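You operate a simulated robot arm through the tools that you are given. There is no shell and no other tool.

The job below is to be done with a simulated two-armed robot. You get a single attempt, and the scene is never put back.

## Task
Run the rotor at 200, then at 400, saving each reading.
Fine: stop it after each run; press no other blue, MODE, SAVE or PRINT key.

Only the result counts: the job must be done as asked and must still hold three seconds after the hand-in. Knocking over, shifting, dropping, spilling or breaking anything else fails it.

## Robot
Two 7-joint arms with fingered hands on one trunk that stands fixed in place. Base frame: the origin is at the foot of the trunk, x ahead of it, y to its left, z up. Readings come in mm, degrees, newtons and seconds.
The left shoulder is at [22, 215, 1273], the right one opposite. With the tool pointing down near the work surface each hand reaches from about 100 to 680 mm from the base axis, measured 20 degrees to its own side. Payload 3.6 kg a hand.
The TCP of each hand is the grasp point between the finger pads, 22 mm short of the fingertips. In the tool frame z runs along the fingers and y along their closing line. The gripper opens to 132 mm; its body begins 60 mm behind the TCP. The gripper is a hand of 4 fingers: y runs from the thumb to the fingers, the wrist lies at [0, 0, -203] in the tool frame, and closing takes about 1.5 s.
Orientation is told as [roll, pitch, yaw] about the base's x, y, z axes, in that order, counted from this pose: with the fingers straight down and closing along the base's y, the tool's x points along the base's -x, its y along +y and its z along -z.

## Interface
- The arms move only by the tool send_rows. It takes "left_deltas", "right_deltas" or both (then of equal length, played together; a hand with none holds still); each is text: rows parted by semicolons, each of 6 numbers parted by spaces: the turn, a rotation vector about the tool's x, y, z in degrees, then the shift along the tool's x, y, z in mm. In form: wx wy wz tx ty tz; .... A call has 1 to 20 rows; each row shifts and turns the commanded pose from where the row before left it, along the tool's axes as they then stand. "left_fingers" and "right_fingers" are, for a hand that has rows, the closure, from 0 (fully open) to 1 (shut), set as the call begins (left out, the last holds). A row lasts 0.2 s, in which the tool goes at most 50 mm and 8.6 degrees; a call with a longer step from one row to the next is refused whole, and so is a gripper value outside its range. A pose out of reach is approached as far as the arm can. The call stops where the force on the tool passes 40 N (or 10 N more than at its start, if that is more) or the arm is blocked; 0.2 s more then pass. Each finger travels about 108 mm/s and halts on what it meets, pressing with about 31 N; the grip force reading is that of the motor and also rises with nothing between the fingers. The clock runs only during rows and for 0.2 s after the last one: add rows that do not move to give the fingers time. The reply holds the time, the measured pose of the TCP, the force on the tool along the base axes, the opening and the grip force, in the units named above and with some noise, with the torque about the TCP (base axes, N m) and any sound that the robot's microphone picked up, and new pictures: "show" is both (left out), scene, wrist or none (wrist: the cameras of the hands that moved).
- Cameras (640 x 400 px; columns grow to the right, rows downward): "scene" is now at [158, 16.8, 1237.8]; the picture's right is [0.13, -0.99, -0.00], its down [0.10, 0.01, -1.00] and it looks along [0.99, 0.13, 0.10] (base axes); focal length 214 px, centre (320, 200). "left" rides on the left gripper at [-53, -53, -84] in its tool frame; the picture's right is [0.71, -0.71, 0.00], its down [0.53, 0.53, -0.67] and it looks along [0.47, 0.47, 0.74] (tool axes); focal length 247 px, centre (320, 200). "right" rides on the right gripper at [53, -53, -84] in its tool frame; the picture's right is [0.71, 0.71, 0.00], its down [-0.53, 0.53, -0.67] and it looks along [-0.47, 0.47, 0.74] (tool axes); focal length 247 px, centre (320, 200). There is no depth. A picture from a camera that has moved, and an enlarged one, comes with that camera's place and axes in the base frame and with its lens. The place of the scene camera against the robot may be out by one fixed shift of up to 12 mm in any direction.
- slide_trunk(by): moves the trunk up (or, below 0, down) by that many mm; the arms and the scene camera ride with it, the base frame stays. It gives what a move gives, with no picture.
- curl_fingers(finger1, finger2, finger3, thumb_bend, hand): sets how far each is bent, from 0 (flat) to 100 (curled in); at 30 the hand is open as for a grip, at 70 the pads meet at the TCP. One left out holds its place. A second passes; each finger stops where it meets its share of the squeeze, and holds until it gets a number again. A gripper value or a shape takes the hand back. It gives what a move gives, with no picture; readings hold the bend of each and the force on the fingers (four entries, about 0 where the hand has none), thumb and palm.
- grasp_type(shape, hand): the hand has 4 fingers and takes this shape, open, in about a second: jaw (thumb against the fingers, like two jaws); tri (thumb and two fingers); tip (a fingertip pinch); poke (one finger out to press); point (the index stretched); flat (the hand flat); cup (the hand cupped); fist (a fist). The gripper value then closes the fingers along that shape, each until it touches; the sizes above hold for jaw. It gives what a move gives, with no picture.
- turn_head(pan, tilt): turns the head with the scene camera to pan (to the left, within 60 degrees either way) and tilt (down, from -29 to 69), counted from straight ahead of the robot (the tilt from the chest, where the trunk bows). It gives what a move gives, and a new picture of the scene camera.
- zoom(camera, box): a new picture of the part [left, top, right, bottom] of that camera's present view, enlarged. The clock stands still meanwhile.
- close_job(): hands the job in; it is judged then, once.

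Nothing tells you positions but the pictures and the camera data. Unless the task says otherwise, let go and move clear before handing in.

The tools are called after "Emit:" as name(argument=value, ...) on one line, values as JSON. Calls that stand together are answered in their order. send_rows: Moves the arms, as the interface text tells. Its arguments: {"type":"object","properties":{"left_deltas":{"type":"string"},"left_fingers":{"type":"number"},"right_deltas":{"type":"string"},"right_fingers":{"type":"number"},"show":{"type":"string","enum":["both","scene","wrist","none"]}},"required":[]} The other tools are called the same way: slide_trunk (by) moves the trunk up or down; grasp_type (shape, hand) gives the hand a shape; curl_fingers (finger1, finger2, finger3, thumb_bend, hand) moves the fingers one by one; turn_head (pan, tilt) turns the head that bears the scene camera; zoom (camera, box) takes an enlarged picture of a part of a camera's view; close_job () hands the job in.

At the start:

```text
time_s: 0.0
left_ee_pos: [398.1, 131.0, 1291.1]
left_orientation: [0.0, 0.0, 0.2]
left_wrist_force: [-0.3, 0.5, 0.6]
left_ft_torque: [-0.01, 0.05, 0.01]
left_finger_gap: 131.8
left_finger_force: 0.0
left_shape: jaw
left_bend: [30.0, 30.0, 30.0, 30.0]
left_finger forces: [0.0, 0.1, 0.0, 0.1, 0.0, 0.1]
right_ee_pos: [437.8, -201.4, 1364.0]
right_orientation: [0.0, 0.0, -0.1]
right_wrist_force: [0.6, 0.7, -1.3]
right_ft_torque: [-0.01, -0.02, 0.02]
right_finger_gap: 132.0
right_finger_force: 0.1
right_shape: jaw
right_bend: [30.0, 30.0, 30.0, 30.0]
right_finger forces: [0.0, 0.0, 0.0, 0.0, 0.0, 0.1]
trunk travel left (down, up): [-550.0, 126.0]
head pan, tilt (commanded): [7.4, -5.7]
```

scene: 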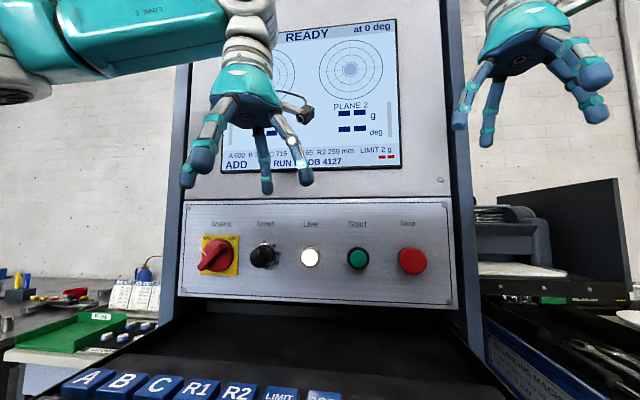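
right: 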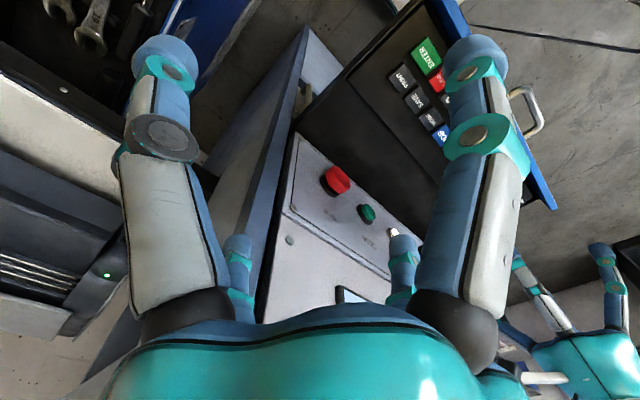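
left: 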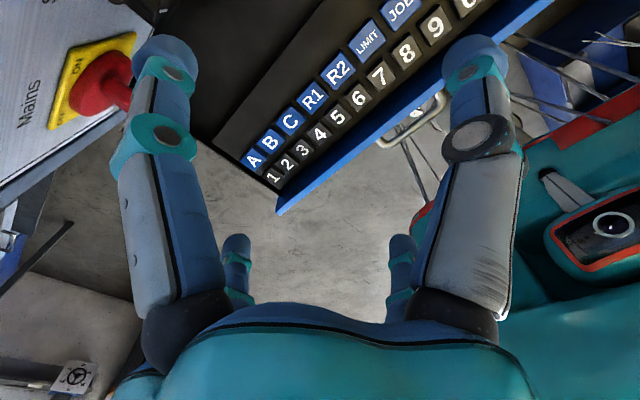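

I see a balancing machine with a screen, a panel (mains, speed, live lamp, green start, red stop) and a keypad drawer in front. I'll look around with the head and zoom in before moving anything.

Emit:
zoom(camera="scene", box=[180, 0, 460, 175])

Emit:
zoom(camera="scene", box=[180, 190, 460, 310])

Emit:
turn_head(pan=0, tilt=40)

```text
2.29 times, centred on (320, 88) of scene
camera zoom: at [158.0, 16.8, 1237.8], right [0.13, -0.99, 0.0], down [0.1, 0.01, -1.0], along [0.99, 0.13, 0.1], focal length 490 px, centre (320, 457)
```

zoom: 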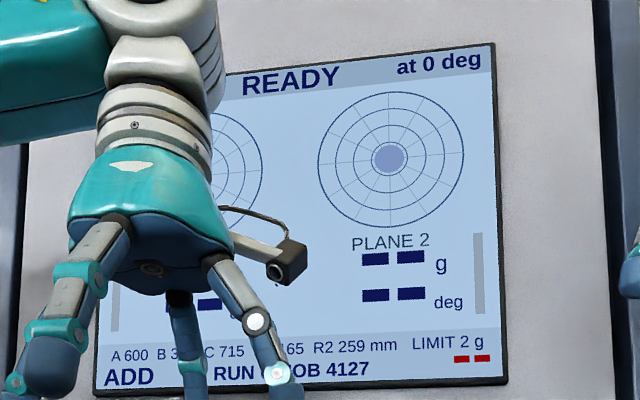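

```text
2.29 times, centred on (320, 250) of scene
camera zoom: at [158.0, 16.8, 1237.8], right [0.13, -0.99, 0.0], down [0.1, 0.01, -1.0], along [0.99, 0.13, 0.1], focal length 490 px, centre (320, 86)
```

zoom: 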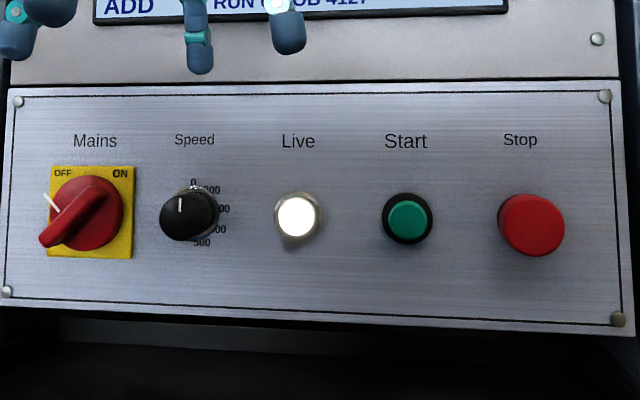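

```text
time_s: 1.1
left_ee_pos: [398.5, 132.4, 1293.5]
left_orientation: [0.1, 0.0, 0.1]
left_wrist_force: [0.0, 0.0, -0.4]
left_ft_torque: [-0.03, -0.02, 0.03]
left_finger_gap: 131.8
left_finger_force: 0.1
left_shape: jaw
left_bend: [30.0, 30.0, 30.0, 30.0]
left_finger forces: [0.0, 0.0, 0.1, 0.1, 0.0, 0.1]
right_ee_pos: [439.2, -202.0, 1366.2]
right_orientation: [0.0, 0.0, 0.0]
right_wrist_force: [-0.8, -0.4, 0.0]
right_ft_torque: [0.0, 0.01, -0.04]
right_finger_gap: 132.0
right_finger_force: 0.0
right_shape: jaw
right_bend: [30.0, 30.0, 30.0, 30.0]
right_finger forces: [0.0, 0.1, 0.0, 0.1, 0.1, 0.1]
trunk travel left (down, up): [-550.0, 126.0]
head pan, tilt (commanded): [0.0, 40.0]
camera scene: at [156.7, 5.7, 1165.3], right [0.0, -1.0, 0.0], down [-0.64, 0.0, -0.77], along [0.77, 0.0, -0.64], focal length 214 px, centre (320, 200)
```

scene: 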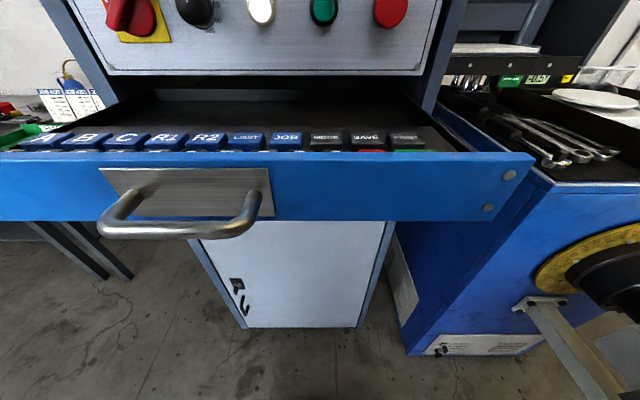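

The keypad drawer lies in front of the panel, with the machine's bed off to the right. I'll look around for the rotor and any written instructions.

Emit:
turn_head(pan=-50, tilt=25)

Emit:
turn_head(pan=55, tilt=25)

Emit:
turn_head(pan=-45, tilt=-5)

```text
time_s: 2.3
left_ee_pos: [398.3, 131.2, 1291.8]
left_orientation: [0.0, 0.1, 0.2]
left_wrist_force: [0.4, 0.4, -0.1]
left_ft_torque: [0.02, 0.01, 0.01]
left_finger_gap: 132.0
left_finger_force: 0.0
left_shape: jaw
left_bend: [30.0, 30.0, 30.0, 30.0]
left_finger forces: [0.0, 0.1, 0.0, 0.1, 0.1, 0.1]
right_ee_pos: [439.1, -201.6, 1365.0]
right_orientation: [0.0, -0.1, 0.0]
right_wrist_force: [-0.9, 0.9, -0.2]
right_ft_torque: [-0.01, -0.01, 0.0]
right_finger_gap: 132.1
right_finger_force: 0.0
right_shape: jaw
right_bend: [30.0, 30.0, 30.0, 30.0]
right_finger forces: [0.0, 0.0, 0.0, 0.0, 0.1, 0.1]
trunk travel left (down, up): [-550.0, 126.0]
head pan, tilt (commanded): [-50.0, 25.0]
camera scene: at [130.9, -64.9, 1188.6], right [-0.77, -0.64, 0.0], down [-0.27, 0.32, -0.91], along [0.58, -0.69, -0.42], focal length 214 px, centre (320, 200)
```

scene: 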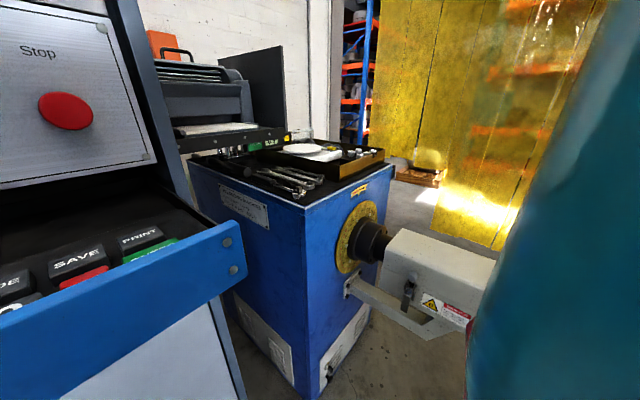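

```text
time_s: 4.1
left_ee_pos: [397.8, 131.4, 1292.1]
left_orientation: [0.0, 0.0, 0.1]
left_wrist_force: [0.6, 1.1, 0.6]
left_ft_torque: [0.0, -0.01, 0.0]
left_finger_gap: 131.6
left_finger_force: 0.0
left_shape: jaw
left_bend: [30.0, 30.0, 30.0, 30.0]
left_finger forces: [0.0, 0.1, 0.0, 0.1, 0.0, 0.1]
right_ee_pos: [439.0, -202.4, 1365.8]
right_orientation: [-0.1, -0.1, 0.0]
right_wrist_force: [-0.8, -0.1, 0.6]
right_ft_torque: [0.0, -0.02, 0.01]
right_finger_gap: 132.0
right_finger_force: 0.0
right_shape: jaw
right_bend: [30.0, 30.0, 30.0, 30.0]
right_finger forces: [0.0, 0.0, 0.1, 0.0, 0.0, 0.0]
trunk travel left (down, up): [-550.0, 126.0]
head pan, tilt (commanded): [55.0, 25.0]
camera scene: at [124.6, 81.1, 1188.6], right [0.82, -0.57, 0.0], down [-0.24, -0.35, -0.91], along [0.52, 0.74, -0.42], focal length 214 px, centre (320, 200)
```

scene: 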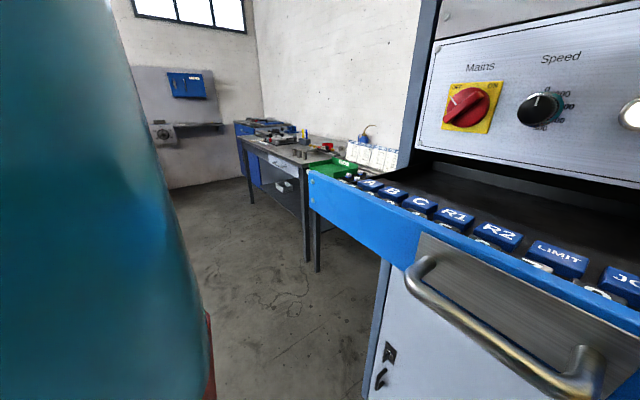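

```text
time_s: 5.9
left_ee_pos: [398.6, 131.6, 1292.4]
left_orientation: [-0.1, -0.1, 0.1]
left_wrist_force: [0.5, 1.4, -0.2]
left_ft_torque: [0.01, -0.01, -0.01]
left_finger_gap: 131.9
left_finger_force: 0.1
left_shape: jaw
left_bend: [30.0, 30.0, 30.0, 30.0]
left_finger forces: [0.1, 0.1, 0.0, 0.1, 0.0, 0.0]
right_ee_pos: [438.8, -201.9, 1365.2]
right_orientation: [0.0, -0.1, 0.0]
right_wrist_force: [0.0, 1.0, -0.8]
right_ft_torque: [0.01, 0.0, 0.0]
right_finger_gap: 131.7
right_finger_force: 0.1
right_shape: jaw
right_bend: [30.0, 30.0, 30.0, 30.0]
right_finger forces: [0.0, 0.0, 0.0, 0.1, 0.0, 0.1]
trunk travel left (down, up): [-550.0, 126.0]
head pan, tilt (commanded): [-45.0, -5.0]
camera scene: at [133.6, -56.2, 1236.7], right [-0.71, -0.71, 0.0], down [0.06, -0.06, -1.0], along [0.7, -0.7, 0.09], focal length 214 px, centre (320, 200)
```

scene: 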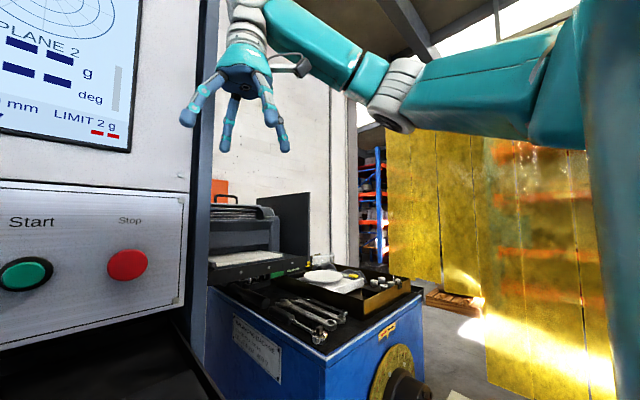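

The Stop button triangulates to about (516, -80, 1176), Start to (532, 2, 1176) and the Speed knob to (521, 162, 1178). Next I'll look closely at the speed dial and the screen.

Emit:
turn_head(pan=22, tilt=8)

Emit:
zoom(camera="scene", box=[260, 130, 400, 217])

Emit:
turn_head(pan=0, tilt=15)

Emit:
zoom(camera="right", box=[370, 20, 480, 160])

```text
time_s: 7.3
left_ee_pos: [398.2, 131.1, 1292.3]
left_orientation: [0.0, 0.0, 0.1]
left_wrist_force: [-0.2, 0.1, -0.4]
left_ft_torque: [0.01, -0.02, -0.03]
left_finger_gap: 131.7
left_finger_force: 0.1
left_shape: jaw
left_bend: [30.0, 30.0, 30.0, 30.0]
left_finger forces: [0.0, 0.0, 0.0, 0.0, 0.0, 0.0]
right_ee_pos: [438.6, -202.1, 1365.2]
right_orientation: [-0.1, 0.0, 0.0]
right_wrist_force: [0.5, 0.0, 0.1]
right_ft_torque: [-0.02, -0.03, -0.02]
right_finger_gap: 132.0
right_finger_force: 0.1
right_shape: jaw
right_bend: [30.0, 30.0, 30.0, 30.0]
right_finger forces: [0.1, 0.1, 0.0, 0.0, 0.0, 0.0]
trunk travel left (down, up): [-550.0, 126.0]
head pan, tilt (commanded): [22.0, 8.0]
camera scene: at [157.6, 40.3, 1216.2], right [0.37, -0.93, 0.0], down [-0.13, -0.05, -0.99], along [0.92, 0.37, -0.14], focal length 214 px, centre (320, 200)
```

scene: 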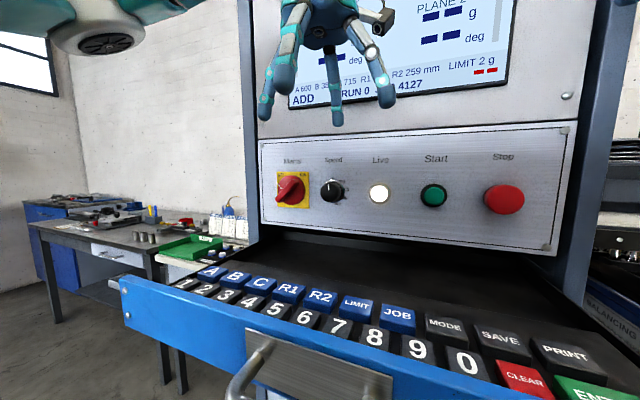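

```text
4.57 times, centred on (330, 174) of scene
camera zoom: at [157.6, 40.3, 1216.2], right [0.37, -0.93, 0.0], down [-0.13, -0.05, -0.99], along [0.92, 0.37, -0.14], focal length 980 px, centre (274, 321)
```

zoom: 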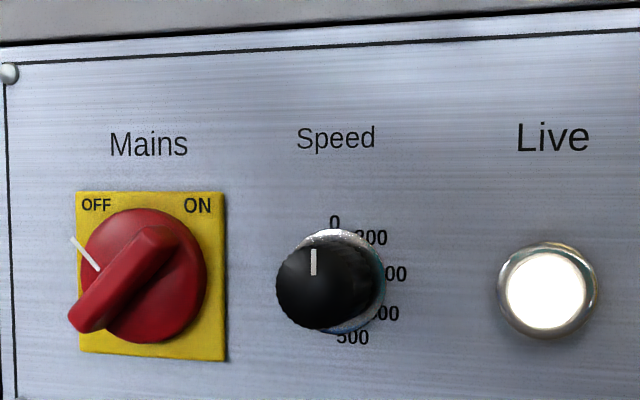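

```text
time_s: 8.1
left_ee_pos: [398.3, 130.2, 1293.0]
left_orientation: [0.0, 0.0, 0.1]
left_wrist_force: [0.1, 0.1, -0.1]
left_ft_torque: [0.01, 0.01, 0.0]
left_finger_gap: 132.1
left_finger_force: 0.1
left_shape: jaw
left_bend: [30.0, 30.0, 30.0, 30.0]
left_finger forces: [0.0, 0.1, 0.0, 0.0, 0.1, 0.0]
right_ee_pos: [438.6, -200.7, 1365.4]
right_orientation: [0.0, 0.0, 0.0]
right_wrist_force: [-0.4, 0.2, -0.2]
right_ft_torque: [-0.02, 0.01, 0.04]
right_finger_gap: 131.7
right_finger_force: 0.0
right_shape: jaw
right_bend: [30.0, 30.0, 30.0, 30.0]
right_finger forces: [0.0, 0.0, 0.1, 0.0, 0.0, 0.0]
trunk travel left (down, up): [-550.0, 126.0]
head pan, tilt (commanded): [0.0, 15.0]
camera scene: at [165.1, 5.8, 1204.8], right [0.0, -1.0, 0.0], down [-0.26, 0.0, -0.97], along [0.97, 0.0, -0.26], focal length 214 px, centre (320, 200)
```

scene: 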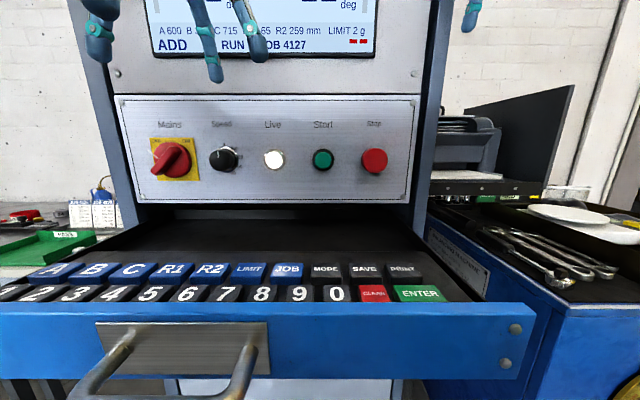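

```text
2.86 times, centred on (425, 90) of right
camera zoom: at [385.5, -254.2, 1449.0], right [-0.71, 0.71, 0.0], down [0.53, 0.53, 0.67], along [0.47, 0.47, -0.74], focal length 706 px, centre (20, 514)
```

zoom: 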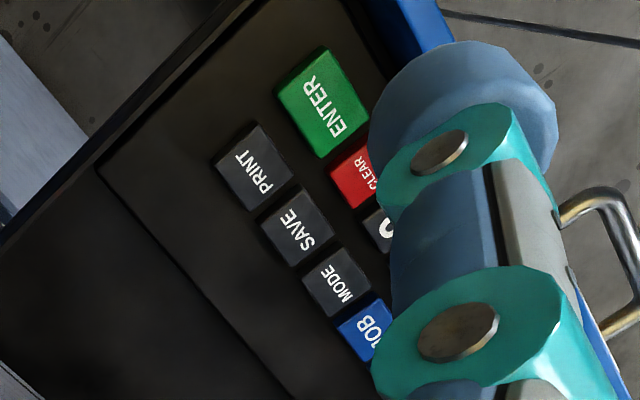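

The keypad's SAVE key sits between MODE and PRINT, and the dial reads 0 at the top. I'll bring the left hand round to point at the panel so its camera can look at the speed knob.

Emit:
send_rows(left_deltas="0 0 0 -20 20 20; 0 0 0 -20 20 20; 0 -8 0 0 0 0; 0 -8 0 0 0 0; 0 -8 0 0 0 0; 0 -8 0 0 0 0; 0 -8 0 0 0 0; 0 -8 0 0 0 0; 0 -8 0 0 0 0; 0 -8 0 0 0 0; 0 -8 0 0 0 0; 0 -8 0 0 0 0; 0 -8 0 0 0 0; 0 -2 0 0 0 0; 0 0 0 0 0 0", show="both")

```text
time_s: 11.3
left_ee_pos: [446.9, 134.9, 1243.4]
left_orientation: [-3.1, -84.1, 0.7]
left_wrist_force: [-0.6, -0.1, 0.1]
left_ft_torque: [-0.04, 0.01, 0.03]
left_finger_gap: 132.3
left_finger_force: 0.1
left_shape: jaw
left_bend: [30.0, 30.0, 30.0, 30.0]
left_finger forces: [0.0, 0.0, 0.1, 0.1, 0.0, 0.0]
left hand out of reach, approached as far as the arm can: row 11, 12, 13
right_ee_pos: [439.8, -201.7, 1365.7]
right_orientation: [0.1, 0.0, 0.0]
right_wrist_force: [0.0, -0.7, 0.6]
right_ft_torque: [0.0, -0.01, -0.03]
right_finger_gap: 132.0
right_finger_force: 0.1
right_shape: jaw
right_bend: [30.0, 30.0, 30.0, 30.0]
right_finger forces: [0.0, 0.0, 0.1, 0.0, 0.1, 0.1]
trunk travel left (down, up): [-550.0, 126.0]
head pan, tilt (commanded): [0.0, 15.0]
camera scene: at [164.9, 4.9, 1204.8], right [0.0, -1.0, 0.0], down [-0.26, 0.0, -0.97], along [0.97, 0.0, -0.26], focal length 214 px, centre (320, 200)
camera left: at [366.4, 84.0, 1304.8], right [-0.1, -0.71, -0.7], down [-0.7, 0.55, -0.46], along [0.71, 0.44, -0.55], focal length 247 px, centre (320, 200)
```

scene: 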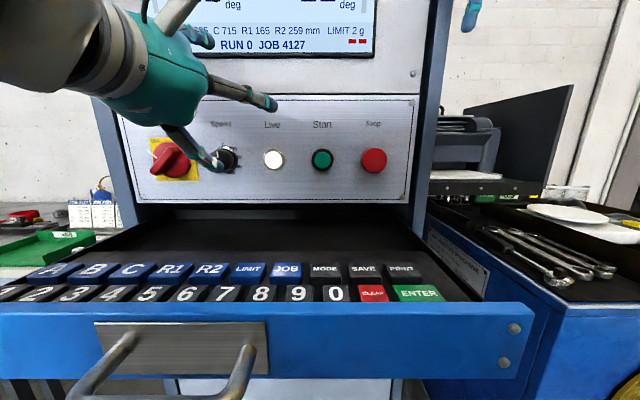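
left: 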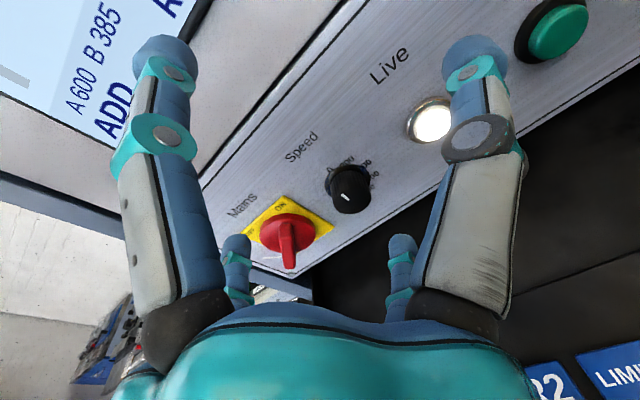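

The left hand is now nearly facing the panel, and its camera sees the speed knob. I'll zoom in on the dial and on the hand itself.

Emit:
zoom(camera="left", box=[280, 110, 440, 230])

Emit:
zoom(camera="scene", box=[80, 0, 320, 190])

Emit:
zoom(camera="right", box=[0, 0, 640, 400])

```text
3.33 times, centred on (360, 170) of left
camera zoom: at [366.4, 84.0, 1304.8], right [-0.1, -0.71, -0.7], down [-0.7, 0.55, -0.46], along [0.71, 0.44, -0.55], focal length 823 px, centre (187, 300)
```

zoom: 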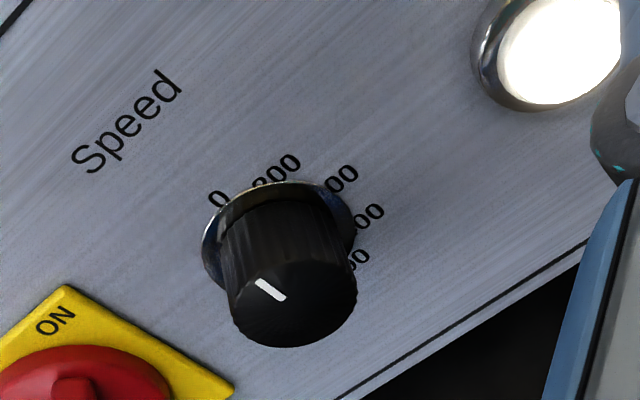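

```text
2.11 times, centred on (200, 95) of scene
camera zoom: at [164.9, 4.9, 1204.8], right [0.0, -1.0, 0.0], down [-0.26, 0.0, -0.97], along [0.97, 0.0, -0.26], focal length 452 px, centre (573, 421)
```

zoom: 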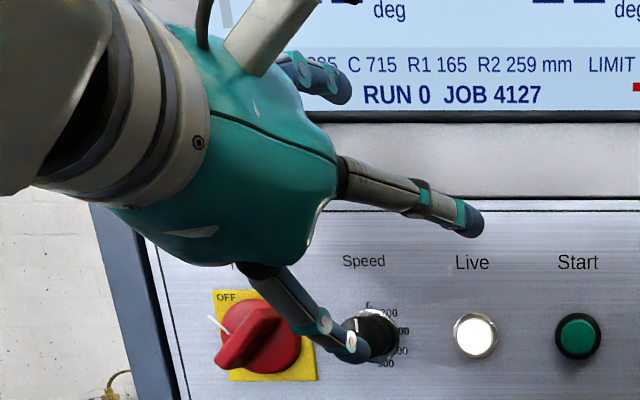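

```text
1.00 times, centred on (320, 200) of right (not enlarged: the box is as wide or as high as the picture)
camera zoom: at [385.3, -255.1, 1448.8], right [-0.71, 0.71, 0.0], down [0.53, 0.52, 0.67], along [0.47, 0.47, -0.74], focal length 247 px, centre (320, 200)
```

zoom: 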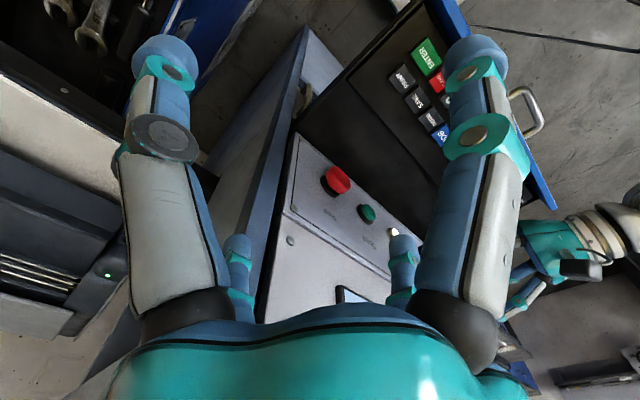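

The dial labels run 0, 200, then three more round the right side. The hand has four fingers in a cross, so a 45-degree turn about its axis will clear the neighbouring controls. I'll let the arm settle and check its pose.

Emit:
send_rows(left_deltas="0 0 0 0 0 0; 0 0 0 0 0 0; 0 0 0 0 0 0", show="wrist")

```text
time_s: 12.1
left_ee_pos: [445.7, 135.3, 1242.8]
left_orientation: [-3.0, -84.0, 0.6]
left_wrist_force: [-0.2, 0.5, 0.4]
left_ft_torque: [-0.01, 0.0, 0.0]
left_finger_gap: 132.2
left_finger_force: 0.0
left_shape: jaw
left_bend: [30.0, 30.0, 30.0, 30.0]
left_finger forces: [0.0, 0.1, 0.0, 0.1, 0.0, 0.0]
right_ee_pos: [439.3, -201.9, 1365.1]
right_orientation: [0.1, 0.0, 0.0]
right_wrist_force: [0.1, 0.0, 0.6]
right_ft_torque: [-0.01, -0.05, -0.05]
right_finger_gap: 131.8
right_finger_force: 0.0
right_shape: jaw
right_bend: [30.0, 30.0, 30.0, 30.0]
right_finger forces: [0.0, 0.0, 0.0, 0.0, 0.1, 0.0]
trunk travel left (down, up): [-550.0, 126.0]
head pan, tilt (commanded): [0.0, 15.0]
camera left: at [366.4, 84.7, 1304.6], right [-0.1, -0.71, -0.7], down [-0.7, 0.55, -0.46], along [0.71, 0.44, -0.55], focal length 247 px, centre (320, 200)
```

left: 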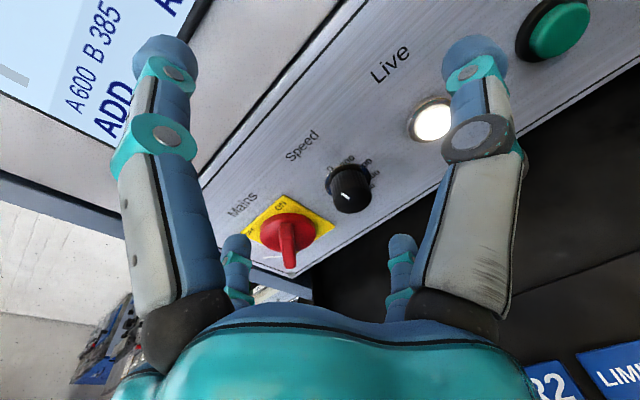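

The arm stopped slightly short of the commanded turn because the wrist is close to the shoulder. I'll raise the trunk for more room and then check reach again.

Emit:
slide_trunk(by=120)

```text
time_s: 13.6
left_ee_pos: [446.2, 135.7, 1363.1]
left_orientation: [-3.1, -83.9, 0.7]
left_wrist_force: [0.5, -0.6, 0.2]
left_ft_torque: [0.0, 0.02, 0.02]
left_finger_gap: 132.2
left_finger_force: 0.1
left_shape: jaw
left_bend: [30.0, 30.0, 30.0, 30.0]
left_finger forces: [0.1, 0.1, 0.1, 0.1, 0.1, 0.0]
right_ee_pos: [438.4, -201.3, 1484.6]
right_orientation: [0.0, 0.1, 0.0]
right_wrist_force: [0.0, -0.6, 0.5]
right_ft_torque: [0.0, 0.0, 0.0]
right_finger_gap: 132.1
right_finger_force: 0.1
right_shape: jaw
right_bend: [30.0, 30.0, 30.0, 30.0]
right_finger forces: [0.0, 0.0, 0.0, 0.0, 0.0, 0.0]
trunk travel left (down, up): [-670.0, 6.0]
head pan, tilt (commanded): [0.0, 15.0]
```

Emit:
send_rows(left_deltas="0 0 0 40 0 0; 0 0 0 40 0 0; 0 0 0 40 0 0; 0 0 0 30 0 0; 0 0 0 0 0 0; 0 0 0 0 0 0", show="both")

```text
time_s: 15.0
left_ee_pos: [432.9, 136.7, 1215.3]
left_orientation: [-3.0, -84.0, 0.6]
left_wrist_force: [0.0, -0.2, -0.6]
left_ft_torque: [0.02, 0.0, 0.01]
left_finger_gap: 131.8
left_finger_force: 0.0
left_shape: jaw
left_bend: [30.0, 30.0, 30.0, 30.0]
left_finger forces: [0.0, 0.1, 0.0, 0.0, 0.0, 0.0]
right_ee_pos: [439.1, -202.8, 1484.5]
right_orientation: [0.1, 0.0, 0.0]
right_wrist_force: [-0.3, -0.4, 0.3]
right_ft_torque: [0.02, 0.02, 0.0]
right_finger_gap: 131.8
right_finger_force: 0.0
right_shape: jaw
right_bend: [30.0, 30.0, 30.0, 30.0]
right_finger forces: [0.0, 0.0, 0.1, 0.0, 0.0, 0.0]
trunk travel left (down, up): [-670.0, 6.0]
head pan, tilt (commanded): [0.0, 15.0]
camera scene: at [165.0, 5.4, 1325.2], right [0.0, -1.0, 0.0], down [-0.26, 0.0, -0.97], along [0.97, 0.0, -0.26], focal length 214 px, centre (320, 200)
camera left: at [352.2, 85.6, 1276.8], right [-0.1, -0.71, -0.7], down [-0.7, 0.55, -0.46], along [0.71, 0.44, -0.55], focal length 247 px, centre (320, 200)
```

scene: 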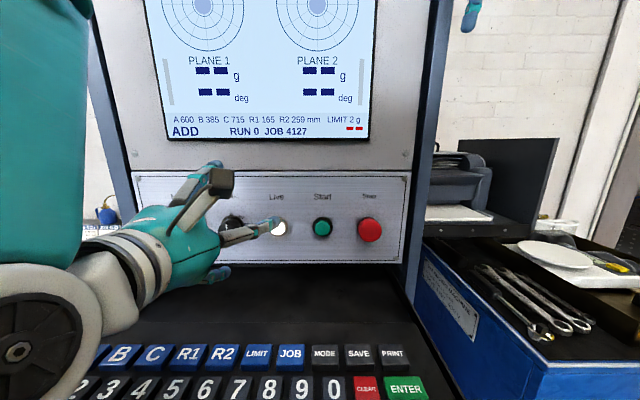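
left: 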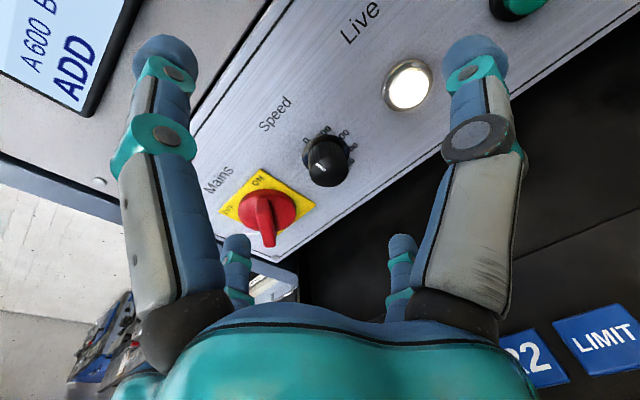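

The trunk is raised and the hand tracks commands well now. I'll square the hand to the panel and roll it so the fingers sit diagonally, checking that it is reachable.

Emit:
send_rows(left_deltas="-2.4 -6 0 0 0 0; 0 0 -8 0 0 0; 0 0 -8 0 0 0; 0 0 -8 0 0 0; 0 0 -8 0 0 0; 0 0 -8 0 0 0; 0 0 -8 0 0 0; 0 0 -8 0 0 0; 0 0 -8 0 0 0; 0 0 0 0 0 0; 0 0 0 0 0 0", show="both")

```text
time_s: 17.4
left_ee_pos: [430.5, 136.7, 1213.0]
left_orientation: [-90.1, -25.9, 90.2]
left_wrist_force: [0.1, -0.3, 0.7]
left_ft_torque: [-0.03, 0.01, -0.01]
left_finger_gap: 131.7
left_finger_force: 0.1
left_shape: jaw
left_bend: [30.0, 30.0, 30.0, 30.0]
left_finger forces: [0.0, 0.0, 0.0, 0.1, 0.0, 0.0]
right_ee_pos: [440.1, -201.9, 1484.6]
right_orientation: [0.1, -0.1, 0.1]
right_wrist_force: [-0.3, -1.1, 0.9]
right_ft_torque: [0.0, 0.01, 0.01]
right_finger_gap: 132.2
right_finger_force: 0.1
right_shape: jaw
right_bend: [30.0, 30.0, 30.0, 30.0]
right_finger forces: [0.0, 0.0, 0.0, 0.1, 0.1, 0.0]
trunk travel left (down, up): [-670.0, 6.0]
head pan, tilt (commanded): [0.0, 15.0]
camera scene: at [165.0, 5.6, 1325.2], right [0.0, -1.0, 0.0], down [-0.26, 0.0, -0.97], along [0.97, 0.0, -0.26], focal length 214 px, centre (320, 200)
camera left: at [346.8, 159.2, 1284.2], right [0.0, -0.94, 0.33], down [-0.67, -0.25, -0.7], along [0.74, -0.22, -0.63], focal length 247 px, centre (320, 200)
```

scene: 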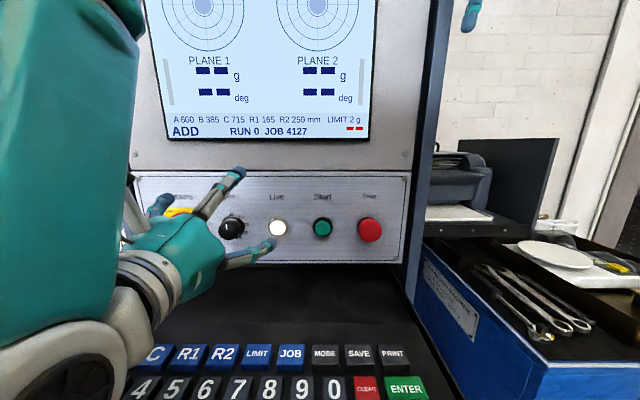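
left: 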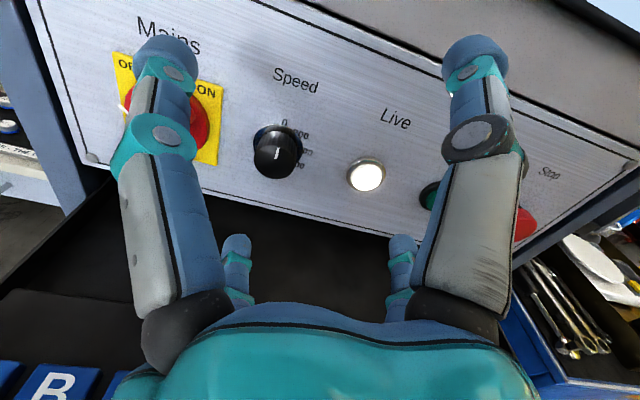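

The hand squared up without a reach warning. I'll zoom on the dial from this angle.

Emit:
zoom(camera="left", box=[220, 90, 360, 190])

Emit:
zoom(camera="left", box=[100, 20, 420, 200])

```text
4.00 times, centred on (290, 140) of left
camera zoom: at [346.8, 159.2, 1284.2], right [0.0, -0.94, 0.33], down [-0.67, -0.25, -0.7], along [0.74, -0.22, -0.63], focal length 988 px, centre (440, 440)
```

zoom: 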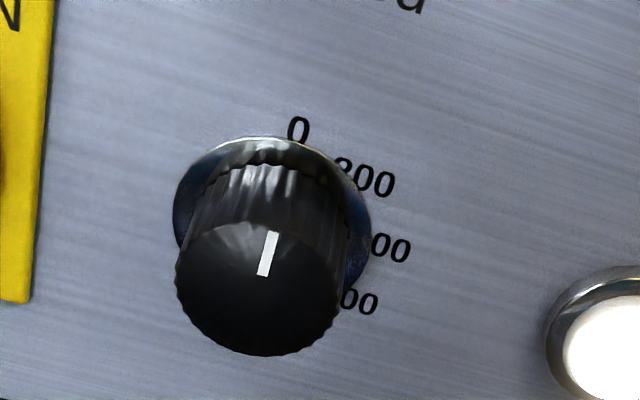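

```text
2.00 times, centred on (260, 110) of left
camera zoom: at [346.8, 159.2, 1284.2], right [0.0, -0.94, 0.33], down [-0.67, -0.25, -0.7], along [0.74, -0.22, -0.63], focal length 494 px, centre (440, 380)
```

zoom: 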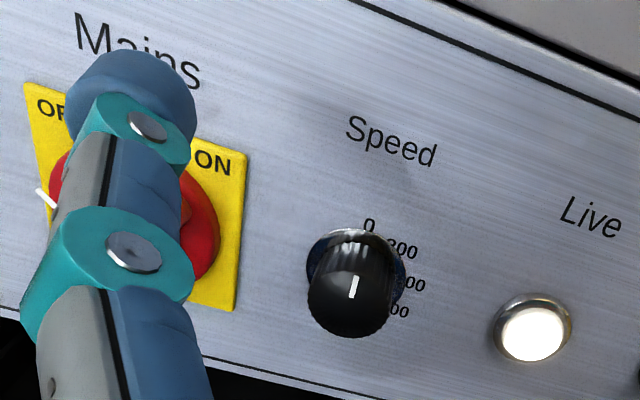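

The knob's face works out at about (516, 160, 1167) and the panel face at x≈541, so the scene camera reads roughly 11 mm high. I'll part-close the fingers and line up in front of the knob.

Emit:
send_rows(left_deltas="0 0 0 0 0 0; 0 0 0 0 0 0; 0 0 0 0 0 0; 0 0 0 -0.2 25.7 10; 0 0 0 -0.2 25.7 10; 0 0 0 0 0 0; 0 0 0 0 0 0", left_fingers=0.4, show="both")

```text
time_s: 19.0
left_ee_pos: [450.5, 158.1, 1166.7]
left_orientation: [-89.9, -25.9, 90.3]
left_wrist_force: [-0.5, 0.5, -0.4]
left_ft_torque: [-0.01, 0.01, 0.01]
left_finger_gap: 79.5
left_finger_force: 0.0
left_shape: jaw
left_bend: [32.0, 32.0, 32.0, 70.0]
left_finger forces: [0.0, 0.0, 0.0, 0.1, 0.0, 0.0]
right_ee_pos: [439.4, -201.1, 1485.3]
right_orientation: [0.0, 0.0, 0.0]
right_wrist_force: [-0.1, 0.2, -0.1]
right_ft_torque: [0.0, -0.01, 0.01]
right_finger_gap: 131.9
right_finger_force: 0.1
right_shape: jaw
right_bend: [30.0, 30.0, 30.0, 30.0]
right_finger forces: [0.0, 0.0, 0.1, 0.1, 0.0, 0.0]
trunk travel left (down, up): [-670.0, 6.0]
head pan, tilt (commanded): [0.0, 15.0]
camera scene: at [165.2, 6.0, 1325.1], right [0.0, -1.0, 0.0], down [-0.26, 0.0, -0.97], along [0.97, 0.0, -0.26], focal length 214 px, centre (320, 200)
camera left: at [366.5, 180.8, 1237.7], right [0.0, -0.94, 0.33], down [-0.67, -0.25, -0.7], along [0.74, -0.22, -0.63], focal length 247 px, centre (320, 200)
```

scene: 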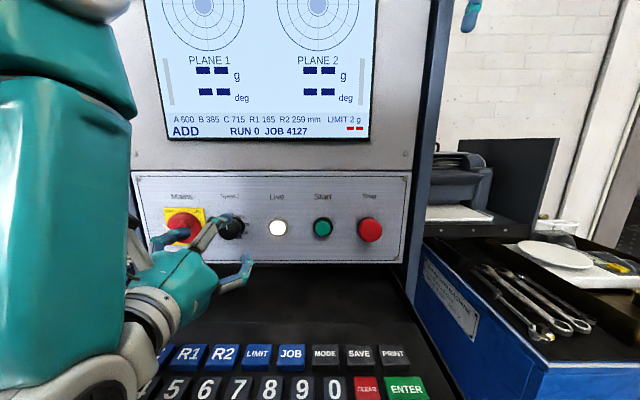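
left: 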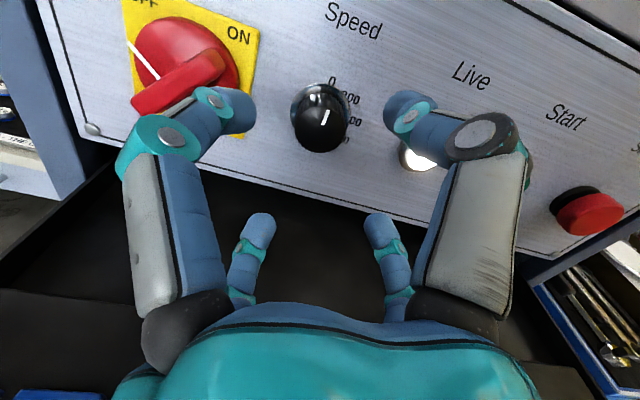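

The knob sits on the hand's axis in the wrist view. I'll close the fingers a bit further and advance part way, then check clearance to the Mains handle.

Emit:
send_rows(left_deltas="0 0 0 0 0 0; 0 0 0 0 0 20; 0 0 0 0 0 15; 0 0 0 0 0 0; 0 0 0 0 0 0", left_fingers=0.5, show="both")

Emit:
zoom(camera="left", box=[160, 60, 480, 260])

Emit:
zoom(camera="scene", box=[130, 170, 310, 290])

```text
time_s: 20.2
left_ee_pos: [482.5, 149.2, 1170.4]
left_orientation: [-89.9, -25.8, 90.2]
left_wrist_force: [0.8, -0.1, 0.0]
left_ft_torque: [0.01, -0.02, 0.0]
left_finger_gap: 66.6
left_finger_force: 0.2
left_shape: jaw
left_bend: [36.0, 36.0, 36.0, 70.0]
left_finger forces: [0.0, 0.0, 0.0, 0.0, 0.0, 0.0]
left hand out of reach, approached as far as the arm can: row 2, 3
right_ee_pos: [439.5, -202.4, 1485.4]
right_orientation: [0.2, -0.1, 0.0]
right_wrist_force: [-0.2, -0.9, -0.2]
right_ft_torque: [-0.03, 0.02, -0.01]
right_finger_gap: 131.8
right_finger_force: 0.0
right_shape: jaw
right_bend: [30.0, 30.0, 30.0, 30.0]
right_finger forces: [0.1, 0.0, 0.0, 0.0, 0.0, 0.0]
trunk travel left (down, up): [-670.0, 6.0]
head pan, tilt (commanded): [0.0, 15.0]
camera scene: at [165.1, 5.6, 1325.1], right [0.0, -1.0, 0.0], down [-0.26, 0.0, -0.97], along [0.97, 0.0, -0.26], focal length 214 px, centre (320, 200)
camera left: at [398.2, 171.5, 1241.3], right [0.01, -0.94, 0.33], down [-0.67, -0.25, -0.7], along [0.74, -0.22, -0.63], focal length 247 px, centre (320, 200)
```

scene: 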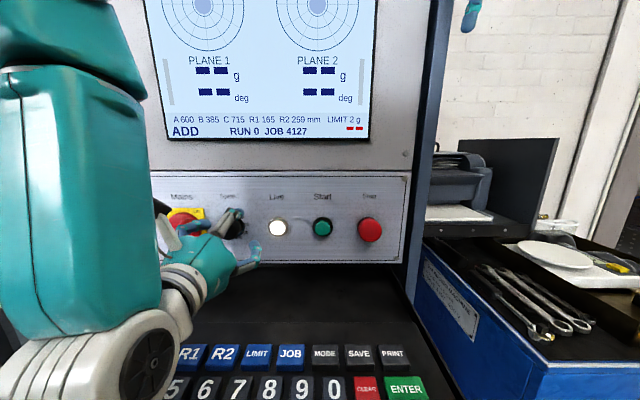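
left: 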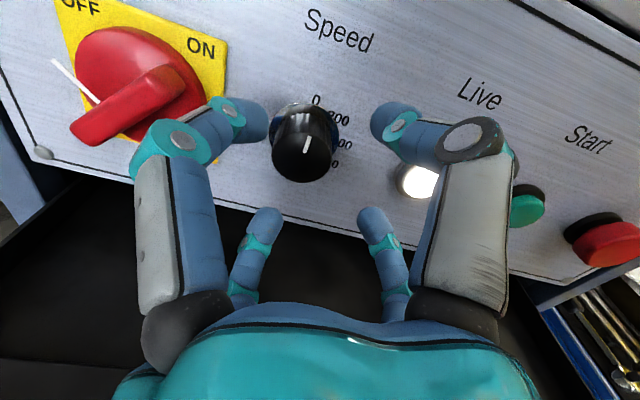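

```text
2.00 times, centred on (320, 160) of left
camera zoom: at [398.2, 171.5, 1241.3], right [0.01, -0.94, 0.33], down [-0.67, -0.25, -0.7], along [0.74, -0.22, -0.63], focal length 494 px, centre (320, 280)
```

zoom: 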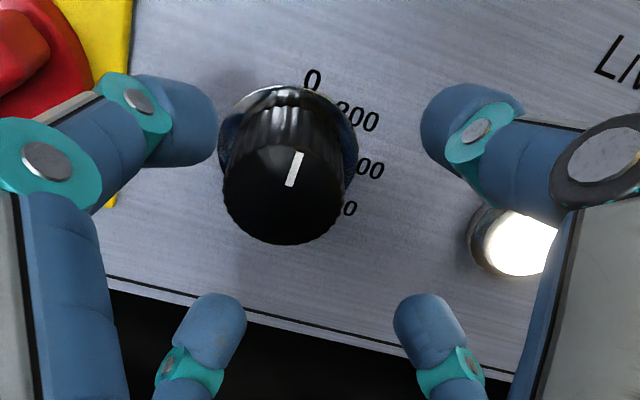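

```text
3.33 times, centred on (220, 230) of scene
camera zoom: at [165.1, 5.6, 1325.1], right [0.0, -1.0, 0.0], down [-0.26, 0.0, -0.97], along [0.97, 0.0, -0.26], focal length 715 px, centre (653, 100)
```

zoom: 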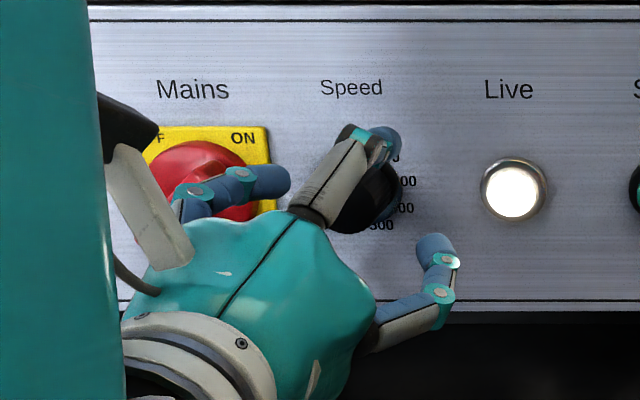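

The arm hit its reach limit with this roll of the hand, at x≈482. The hand looks the same every 90 degrees, so I'll back off and try the equivalent roll on the other side.

Emit:
send_rows(left_deltas="0 0 0 -8 7.7 -32; 0 0 8.2 0 0 0; 0 0 8.2 0 0 0; 0 0 8.2 0 0 0; 0 0 8.2 0 0 0; 0 0 8.2 0 0 0; 0 0 8.2 0 0 0; 0 0 8.2 0 0 0; 0 0 8.2 0 0 0; 0 0 8.2 0 0 0; 0 0 8.2 0 0 0; 0 0 8 0 0 0; 0 0 0 0 0 0; 0 0 0 0 0 0", show="both")

```text
time_s: 23.2
left_ee_pos: [450.8, 157.5, 1167.6]
left_orientation: [89.9, -64.2, -89.7]
left_wrist_force: [0.3, 0.2, 1.0]
left_ft_torque: [0.02, 0.01, 0.0]
left_finger_gap: 66.5
left_finger_force: 0.1
left_shape: jaw
left_bend: [36.0, 36.0, 36.0, 70.0]
left_finger forces: [0.0, 0.0, 0.1, 0.1, 0.0, 0.0]
right_ee_pos: [440.7, -202.4, 1484.2]
right_orientation: [0.0, -0.1, 0.1]
right_wrist_force: [0.1, -0.1, 1.2]
right_ft_torque: [-0.01, 0.01, 0.0]
right_finger_gap: 132.0
right_finger_force: 0.1
right_shape: jaw
right_bend: [30.0, 30.0, 30.0, 30.0]
right_finger forces: [0.1, 0.0, 0.1, 0.0, 0.0, 0.0]
trunk travel left (down, up): [-670.0, 6.0]
head pan, tilt (commanded): [0.0, 15.0]
camera scene: at [165.0, 5.6, 1325.2], right [0.0, -1.0, 0.0], down [-0.26, 0.0, -0.97], along [0.97, 0.0, -0.26], focal length 214 px, centre (320, 200)
camera left: at [366.6, 85.1, 1192.5], right [0.0, -0.33, -0.94], down [-0.67, 0.7, -0.24], along [0.74, 0.63, -0.22], focal length 247 px, centre (320, 200)
```

scene: 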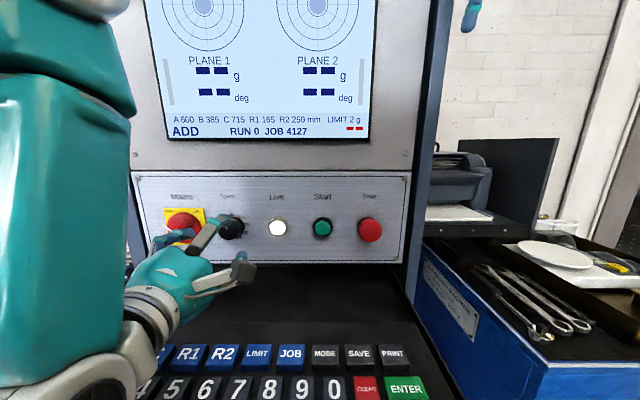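
left: 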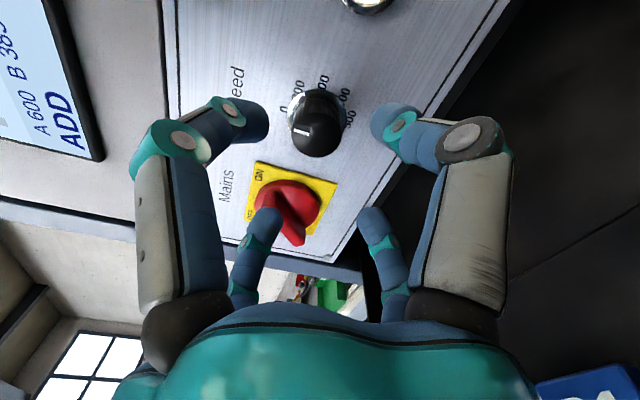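

The roll itself is free, so it's the arm posture that limits reach. I'll look at the left arm to understand its posture.

Emit:
turn_head(pan=60, tilt=10)

Emit:
turn_head(pan=60, tilt=60)

```text
time_s: 24.5
left_ee_pos: [449.6, 157.5, 1168.7]
left_orientation: [89.9, -64.2, -89.8]
left_wrist_force: [-1.0, 0.1, -0.9]
left_ft_torque: [0.01, 0.0, -0.01]
left_finger_gap: 66.2
left_finger_force: 0.0
left_shape: jaw
left_bend: [36.0, 36.0, 36.0, 70.0]
left_finger forces: [0.0, 0.0, 0.0, 0.1, 0.1, 0.0]
right_ee_pos: [438.2, -202.3, 1484.9]
right_orientation: [0.0, 0.0, 0.0]
right_wrist_force: [-0.9, -0.1, -0.2]
right_ft_torque: [-0.01, -0.02, 0.02]
right_finger_gap: 131.7
right_finger_force: 0.0
right_shape: jaw
right_bend: [30.0, 30.0, 30.0, 30.0]
right_finger forces: [0.0, 0.0, 0.1, 0.0, 0.0, 0.0]
trunk travel left (down, up): [-670.0, 6.0]
head pan, tilt (commanded): [60.0, 10.0]
camera scene: at [118.2, 86.1, 1333.3], right [0.87, -0.5, 0.0], down [-0.09, -0.15, -0.98], along [0.49, 0.85, -0.17], focal length 214 px, centre (320, 200)
```

scene: 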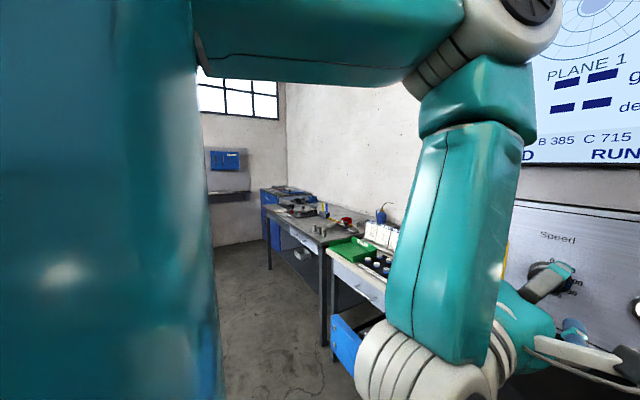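

```text
time_s: 25.7
left_ee_pos: [448.5, 158.3, 1168.9]
left_orientation: [89.8, -64.1, -89.7]
left_wrist_force: [-0.2, -0.4, -0.7]
left_ft_torque: [-0.02, 0.01, -0.03]
left_finger_gap: 66.1
left_finger_force: 0.0
left_shape: jaw
left_bend: [36.0, 36.0, 36.0, 70.0]
left_finger forces: [0.1, 0.0, 0.1, 0.0, 0.0, 0.0]
right_ee_pos: [439.4, -201.2, 1484.4]
right_orientation: [0.1, -0.1, 0.0]
right_wrist_force: [-0.3, -0.5, 0.3]
right_ft_torque: [0.02, -0.02, 0.03]
right_finger_gap: 131.7
right_finger_force: 0.2
right_shape: jaw
right_bend: [30.0, 30.0, 30.0, 30.0]
right_finger forces: [0.1, 0.0, 0.0, 0.0, 0.0, 0.0]
trunk travel left (down, up): [-670.0, 6.0]
head pan, tilt (commanded): [60.0, 60.0]
camera scene: at [104.9, 63.4, 1259.0], right [0.87, -0.5, 0.0], down [-0.43, -0.75, -0.5], along [0.25, 0.43, -0.87], focal length 214 px, centre (320, 200)
```

scene: 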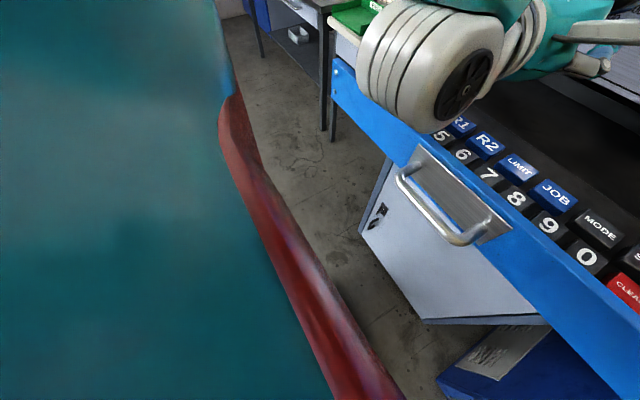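

The left arm's elbow sits high with the wrist folded hard back, which limits it here. The right arm reaching across has more room, so I'll park the left hand out to the left and use the right hand for everything.

Emit:
send_rows(left_deltas="0 0 0 -10.3 47.3 -10; 0 0 0 -10.3 47.3 -5; 0 0 0 -10.3 47.3 0; 0 0 0 -10.3 47.3 0; 0 0 0 -10.3 47.3 0; 0 0 0 0 0 0", show="none")

Emit:
turn_head(pan=20, tilt=15)

```text
time_s: 27.1
left_ee_pos: [440.3, 192.3, 1313.2]
left_orientation: [89.9, -64.3, -89.6]
left_wrist_force: [0.4, 0.6, -0.4]
left_ft_torque: [0.03, 0.02, 0.01]
left_finger_gap: 66.2
left_finger_force: 0.1
left_shape: jaw
left_bend: [36.0, 36.0, 36.0, 70.0]
left_finger forces: [0.1, 0.0, 0.0, 0.1, 0.0, 0.1]
left hand out of reach, approached as far as the arm can: row 1, 2, 3, 4, 5
right_ee_pos: [438.2, -201.9, 1486.1]
right_orientation: [0.1, 0.0, 0.1]
right_wrist_force: [0.2, 0.2, -0.3]
right_ft_torque: [0.03, -0.03, -0.02]
right_finger_gap: 131.9
right_finger_force: 0.0
right_shape: jaw
right_bend: [30.0, 30.0, 30.0, 30.0]
right_finger forces: [0.0, 0.0, 0.0, 0.1, 0.1, 0.0]
trunk travel left (down, up): [-670.0, 6.0]
head pan, tilt (commanded): [60.0, 60.0]
```

```text
time_s: 28.2
left_ee_pos: [439.7, 192.5, 1313.2]
left_orientation: [90.0, -64.1, -89.8]
left_wrist_force: [-0.8, 0.3, 0.8]
left_ft_torque: [-0.02, -0.03, -0.03]
left_finger_gap: 66.2
left_finger_force: 0.1
left_shape: jaw
left_bend: [36.0, 36.0, 36.0, 70.0]
left_finger forces: [0.0, 0.0, 0.1, 0.0, 0.0, 0.0]
right_ee_pos: [438.7, -201.5, 1484.9]
right_orientation: [0.0, 0.0, 0.0]
right_wrist_force: [-0.4, 0.0, -0.4]
right_ft_torque: [0.01, 0.0, -0.05]
right_finger_gap: 131.5
right_finger_force: 0.1
right_shape: jaw
right_bend: [30.0, 30.0, 30.0, 30.0]
right_finger forces: [0.0, 0.1, 0.0, 0.0, 0.0, 0.0]
trunk travel left (down, up): [-670.0, 6.0]
head pan, tilt (commanded): [20.0, 15.0]
camera scene: at [159.3, 37.7, 1325.1], right [0.34, -0.94, 0.0], down [-0.24, -0.09, -0.97], along [0.91, 0.33, -0.26], focal length 214 px, centre (320, 200)
```

scene: 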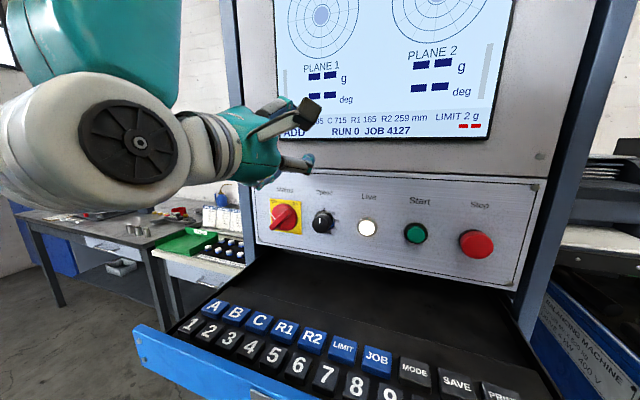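

The left hand can't go further left while pointing ahead, so I'll turn it back to point down and then park it to the left.

Emit:
send_rows(left_deltas="3.5 7.2 0 0 0 0; 3.5 7.2 0 0 0 0; 3.5 7.2 0 0 0 0; 3.5 7.2 0 0 0 0; 3.5 7.2 0 0 0 0; 3.5 7.2 0 0 0 0; 3.5 7.2 0 0 0 0; 3.5 7.2 0 0 0 0; 3.5 7.2 0 0 0 0; 3.5 7.2 0 0 0 0; 3.5 7.2 0 0 0 0; 0 0 0 0 0 0", show="none")

```text
time_s: 30.8
left_ee_pos: [447.5, 189.8, 1310.7]
left_orientation: [0.7, -1.7, -25.9]
left_wrist_force: [-0.2, -0.3, -1.1]
left_ft_torque: [0.01, 0.01, 0.01]
left_finger_gap: 66.5
left_finger_force: 0.1
left_shape: jaw
left_bend: [36.0, 36.0, 36.0, 70.0]
left_finger forces: [0.0, 0.0, 0.0, 0.0, 0.1, 0.0]
left hand out of reach, approached as far as the arm can: row 1
right_ee_pos: [439.0, -201.2, 1485.4]
right_orientation: [0.2, 0.0, 0.0]
right_wrist_force: [-0.1, 0.0, 0.0]
right_ft_torque: [-0.01, -0.02, -0.03]
right_finger_gap: 131.9
right_finger_force: 0.1
right_shape: jaw
right_bend: [30.0, 30.0, 30.0, 30.0]
right_finger forces: [0.0, 0.0, 0.1, 0.1, 0.1, 0.1]
trunk travel left (down, up): [-670.0, 6.0]
head pan, tilt (commanded): [20.0, 15.0]
```

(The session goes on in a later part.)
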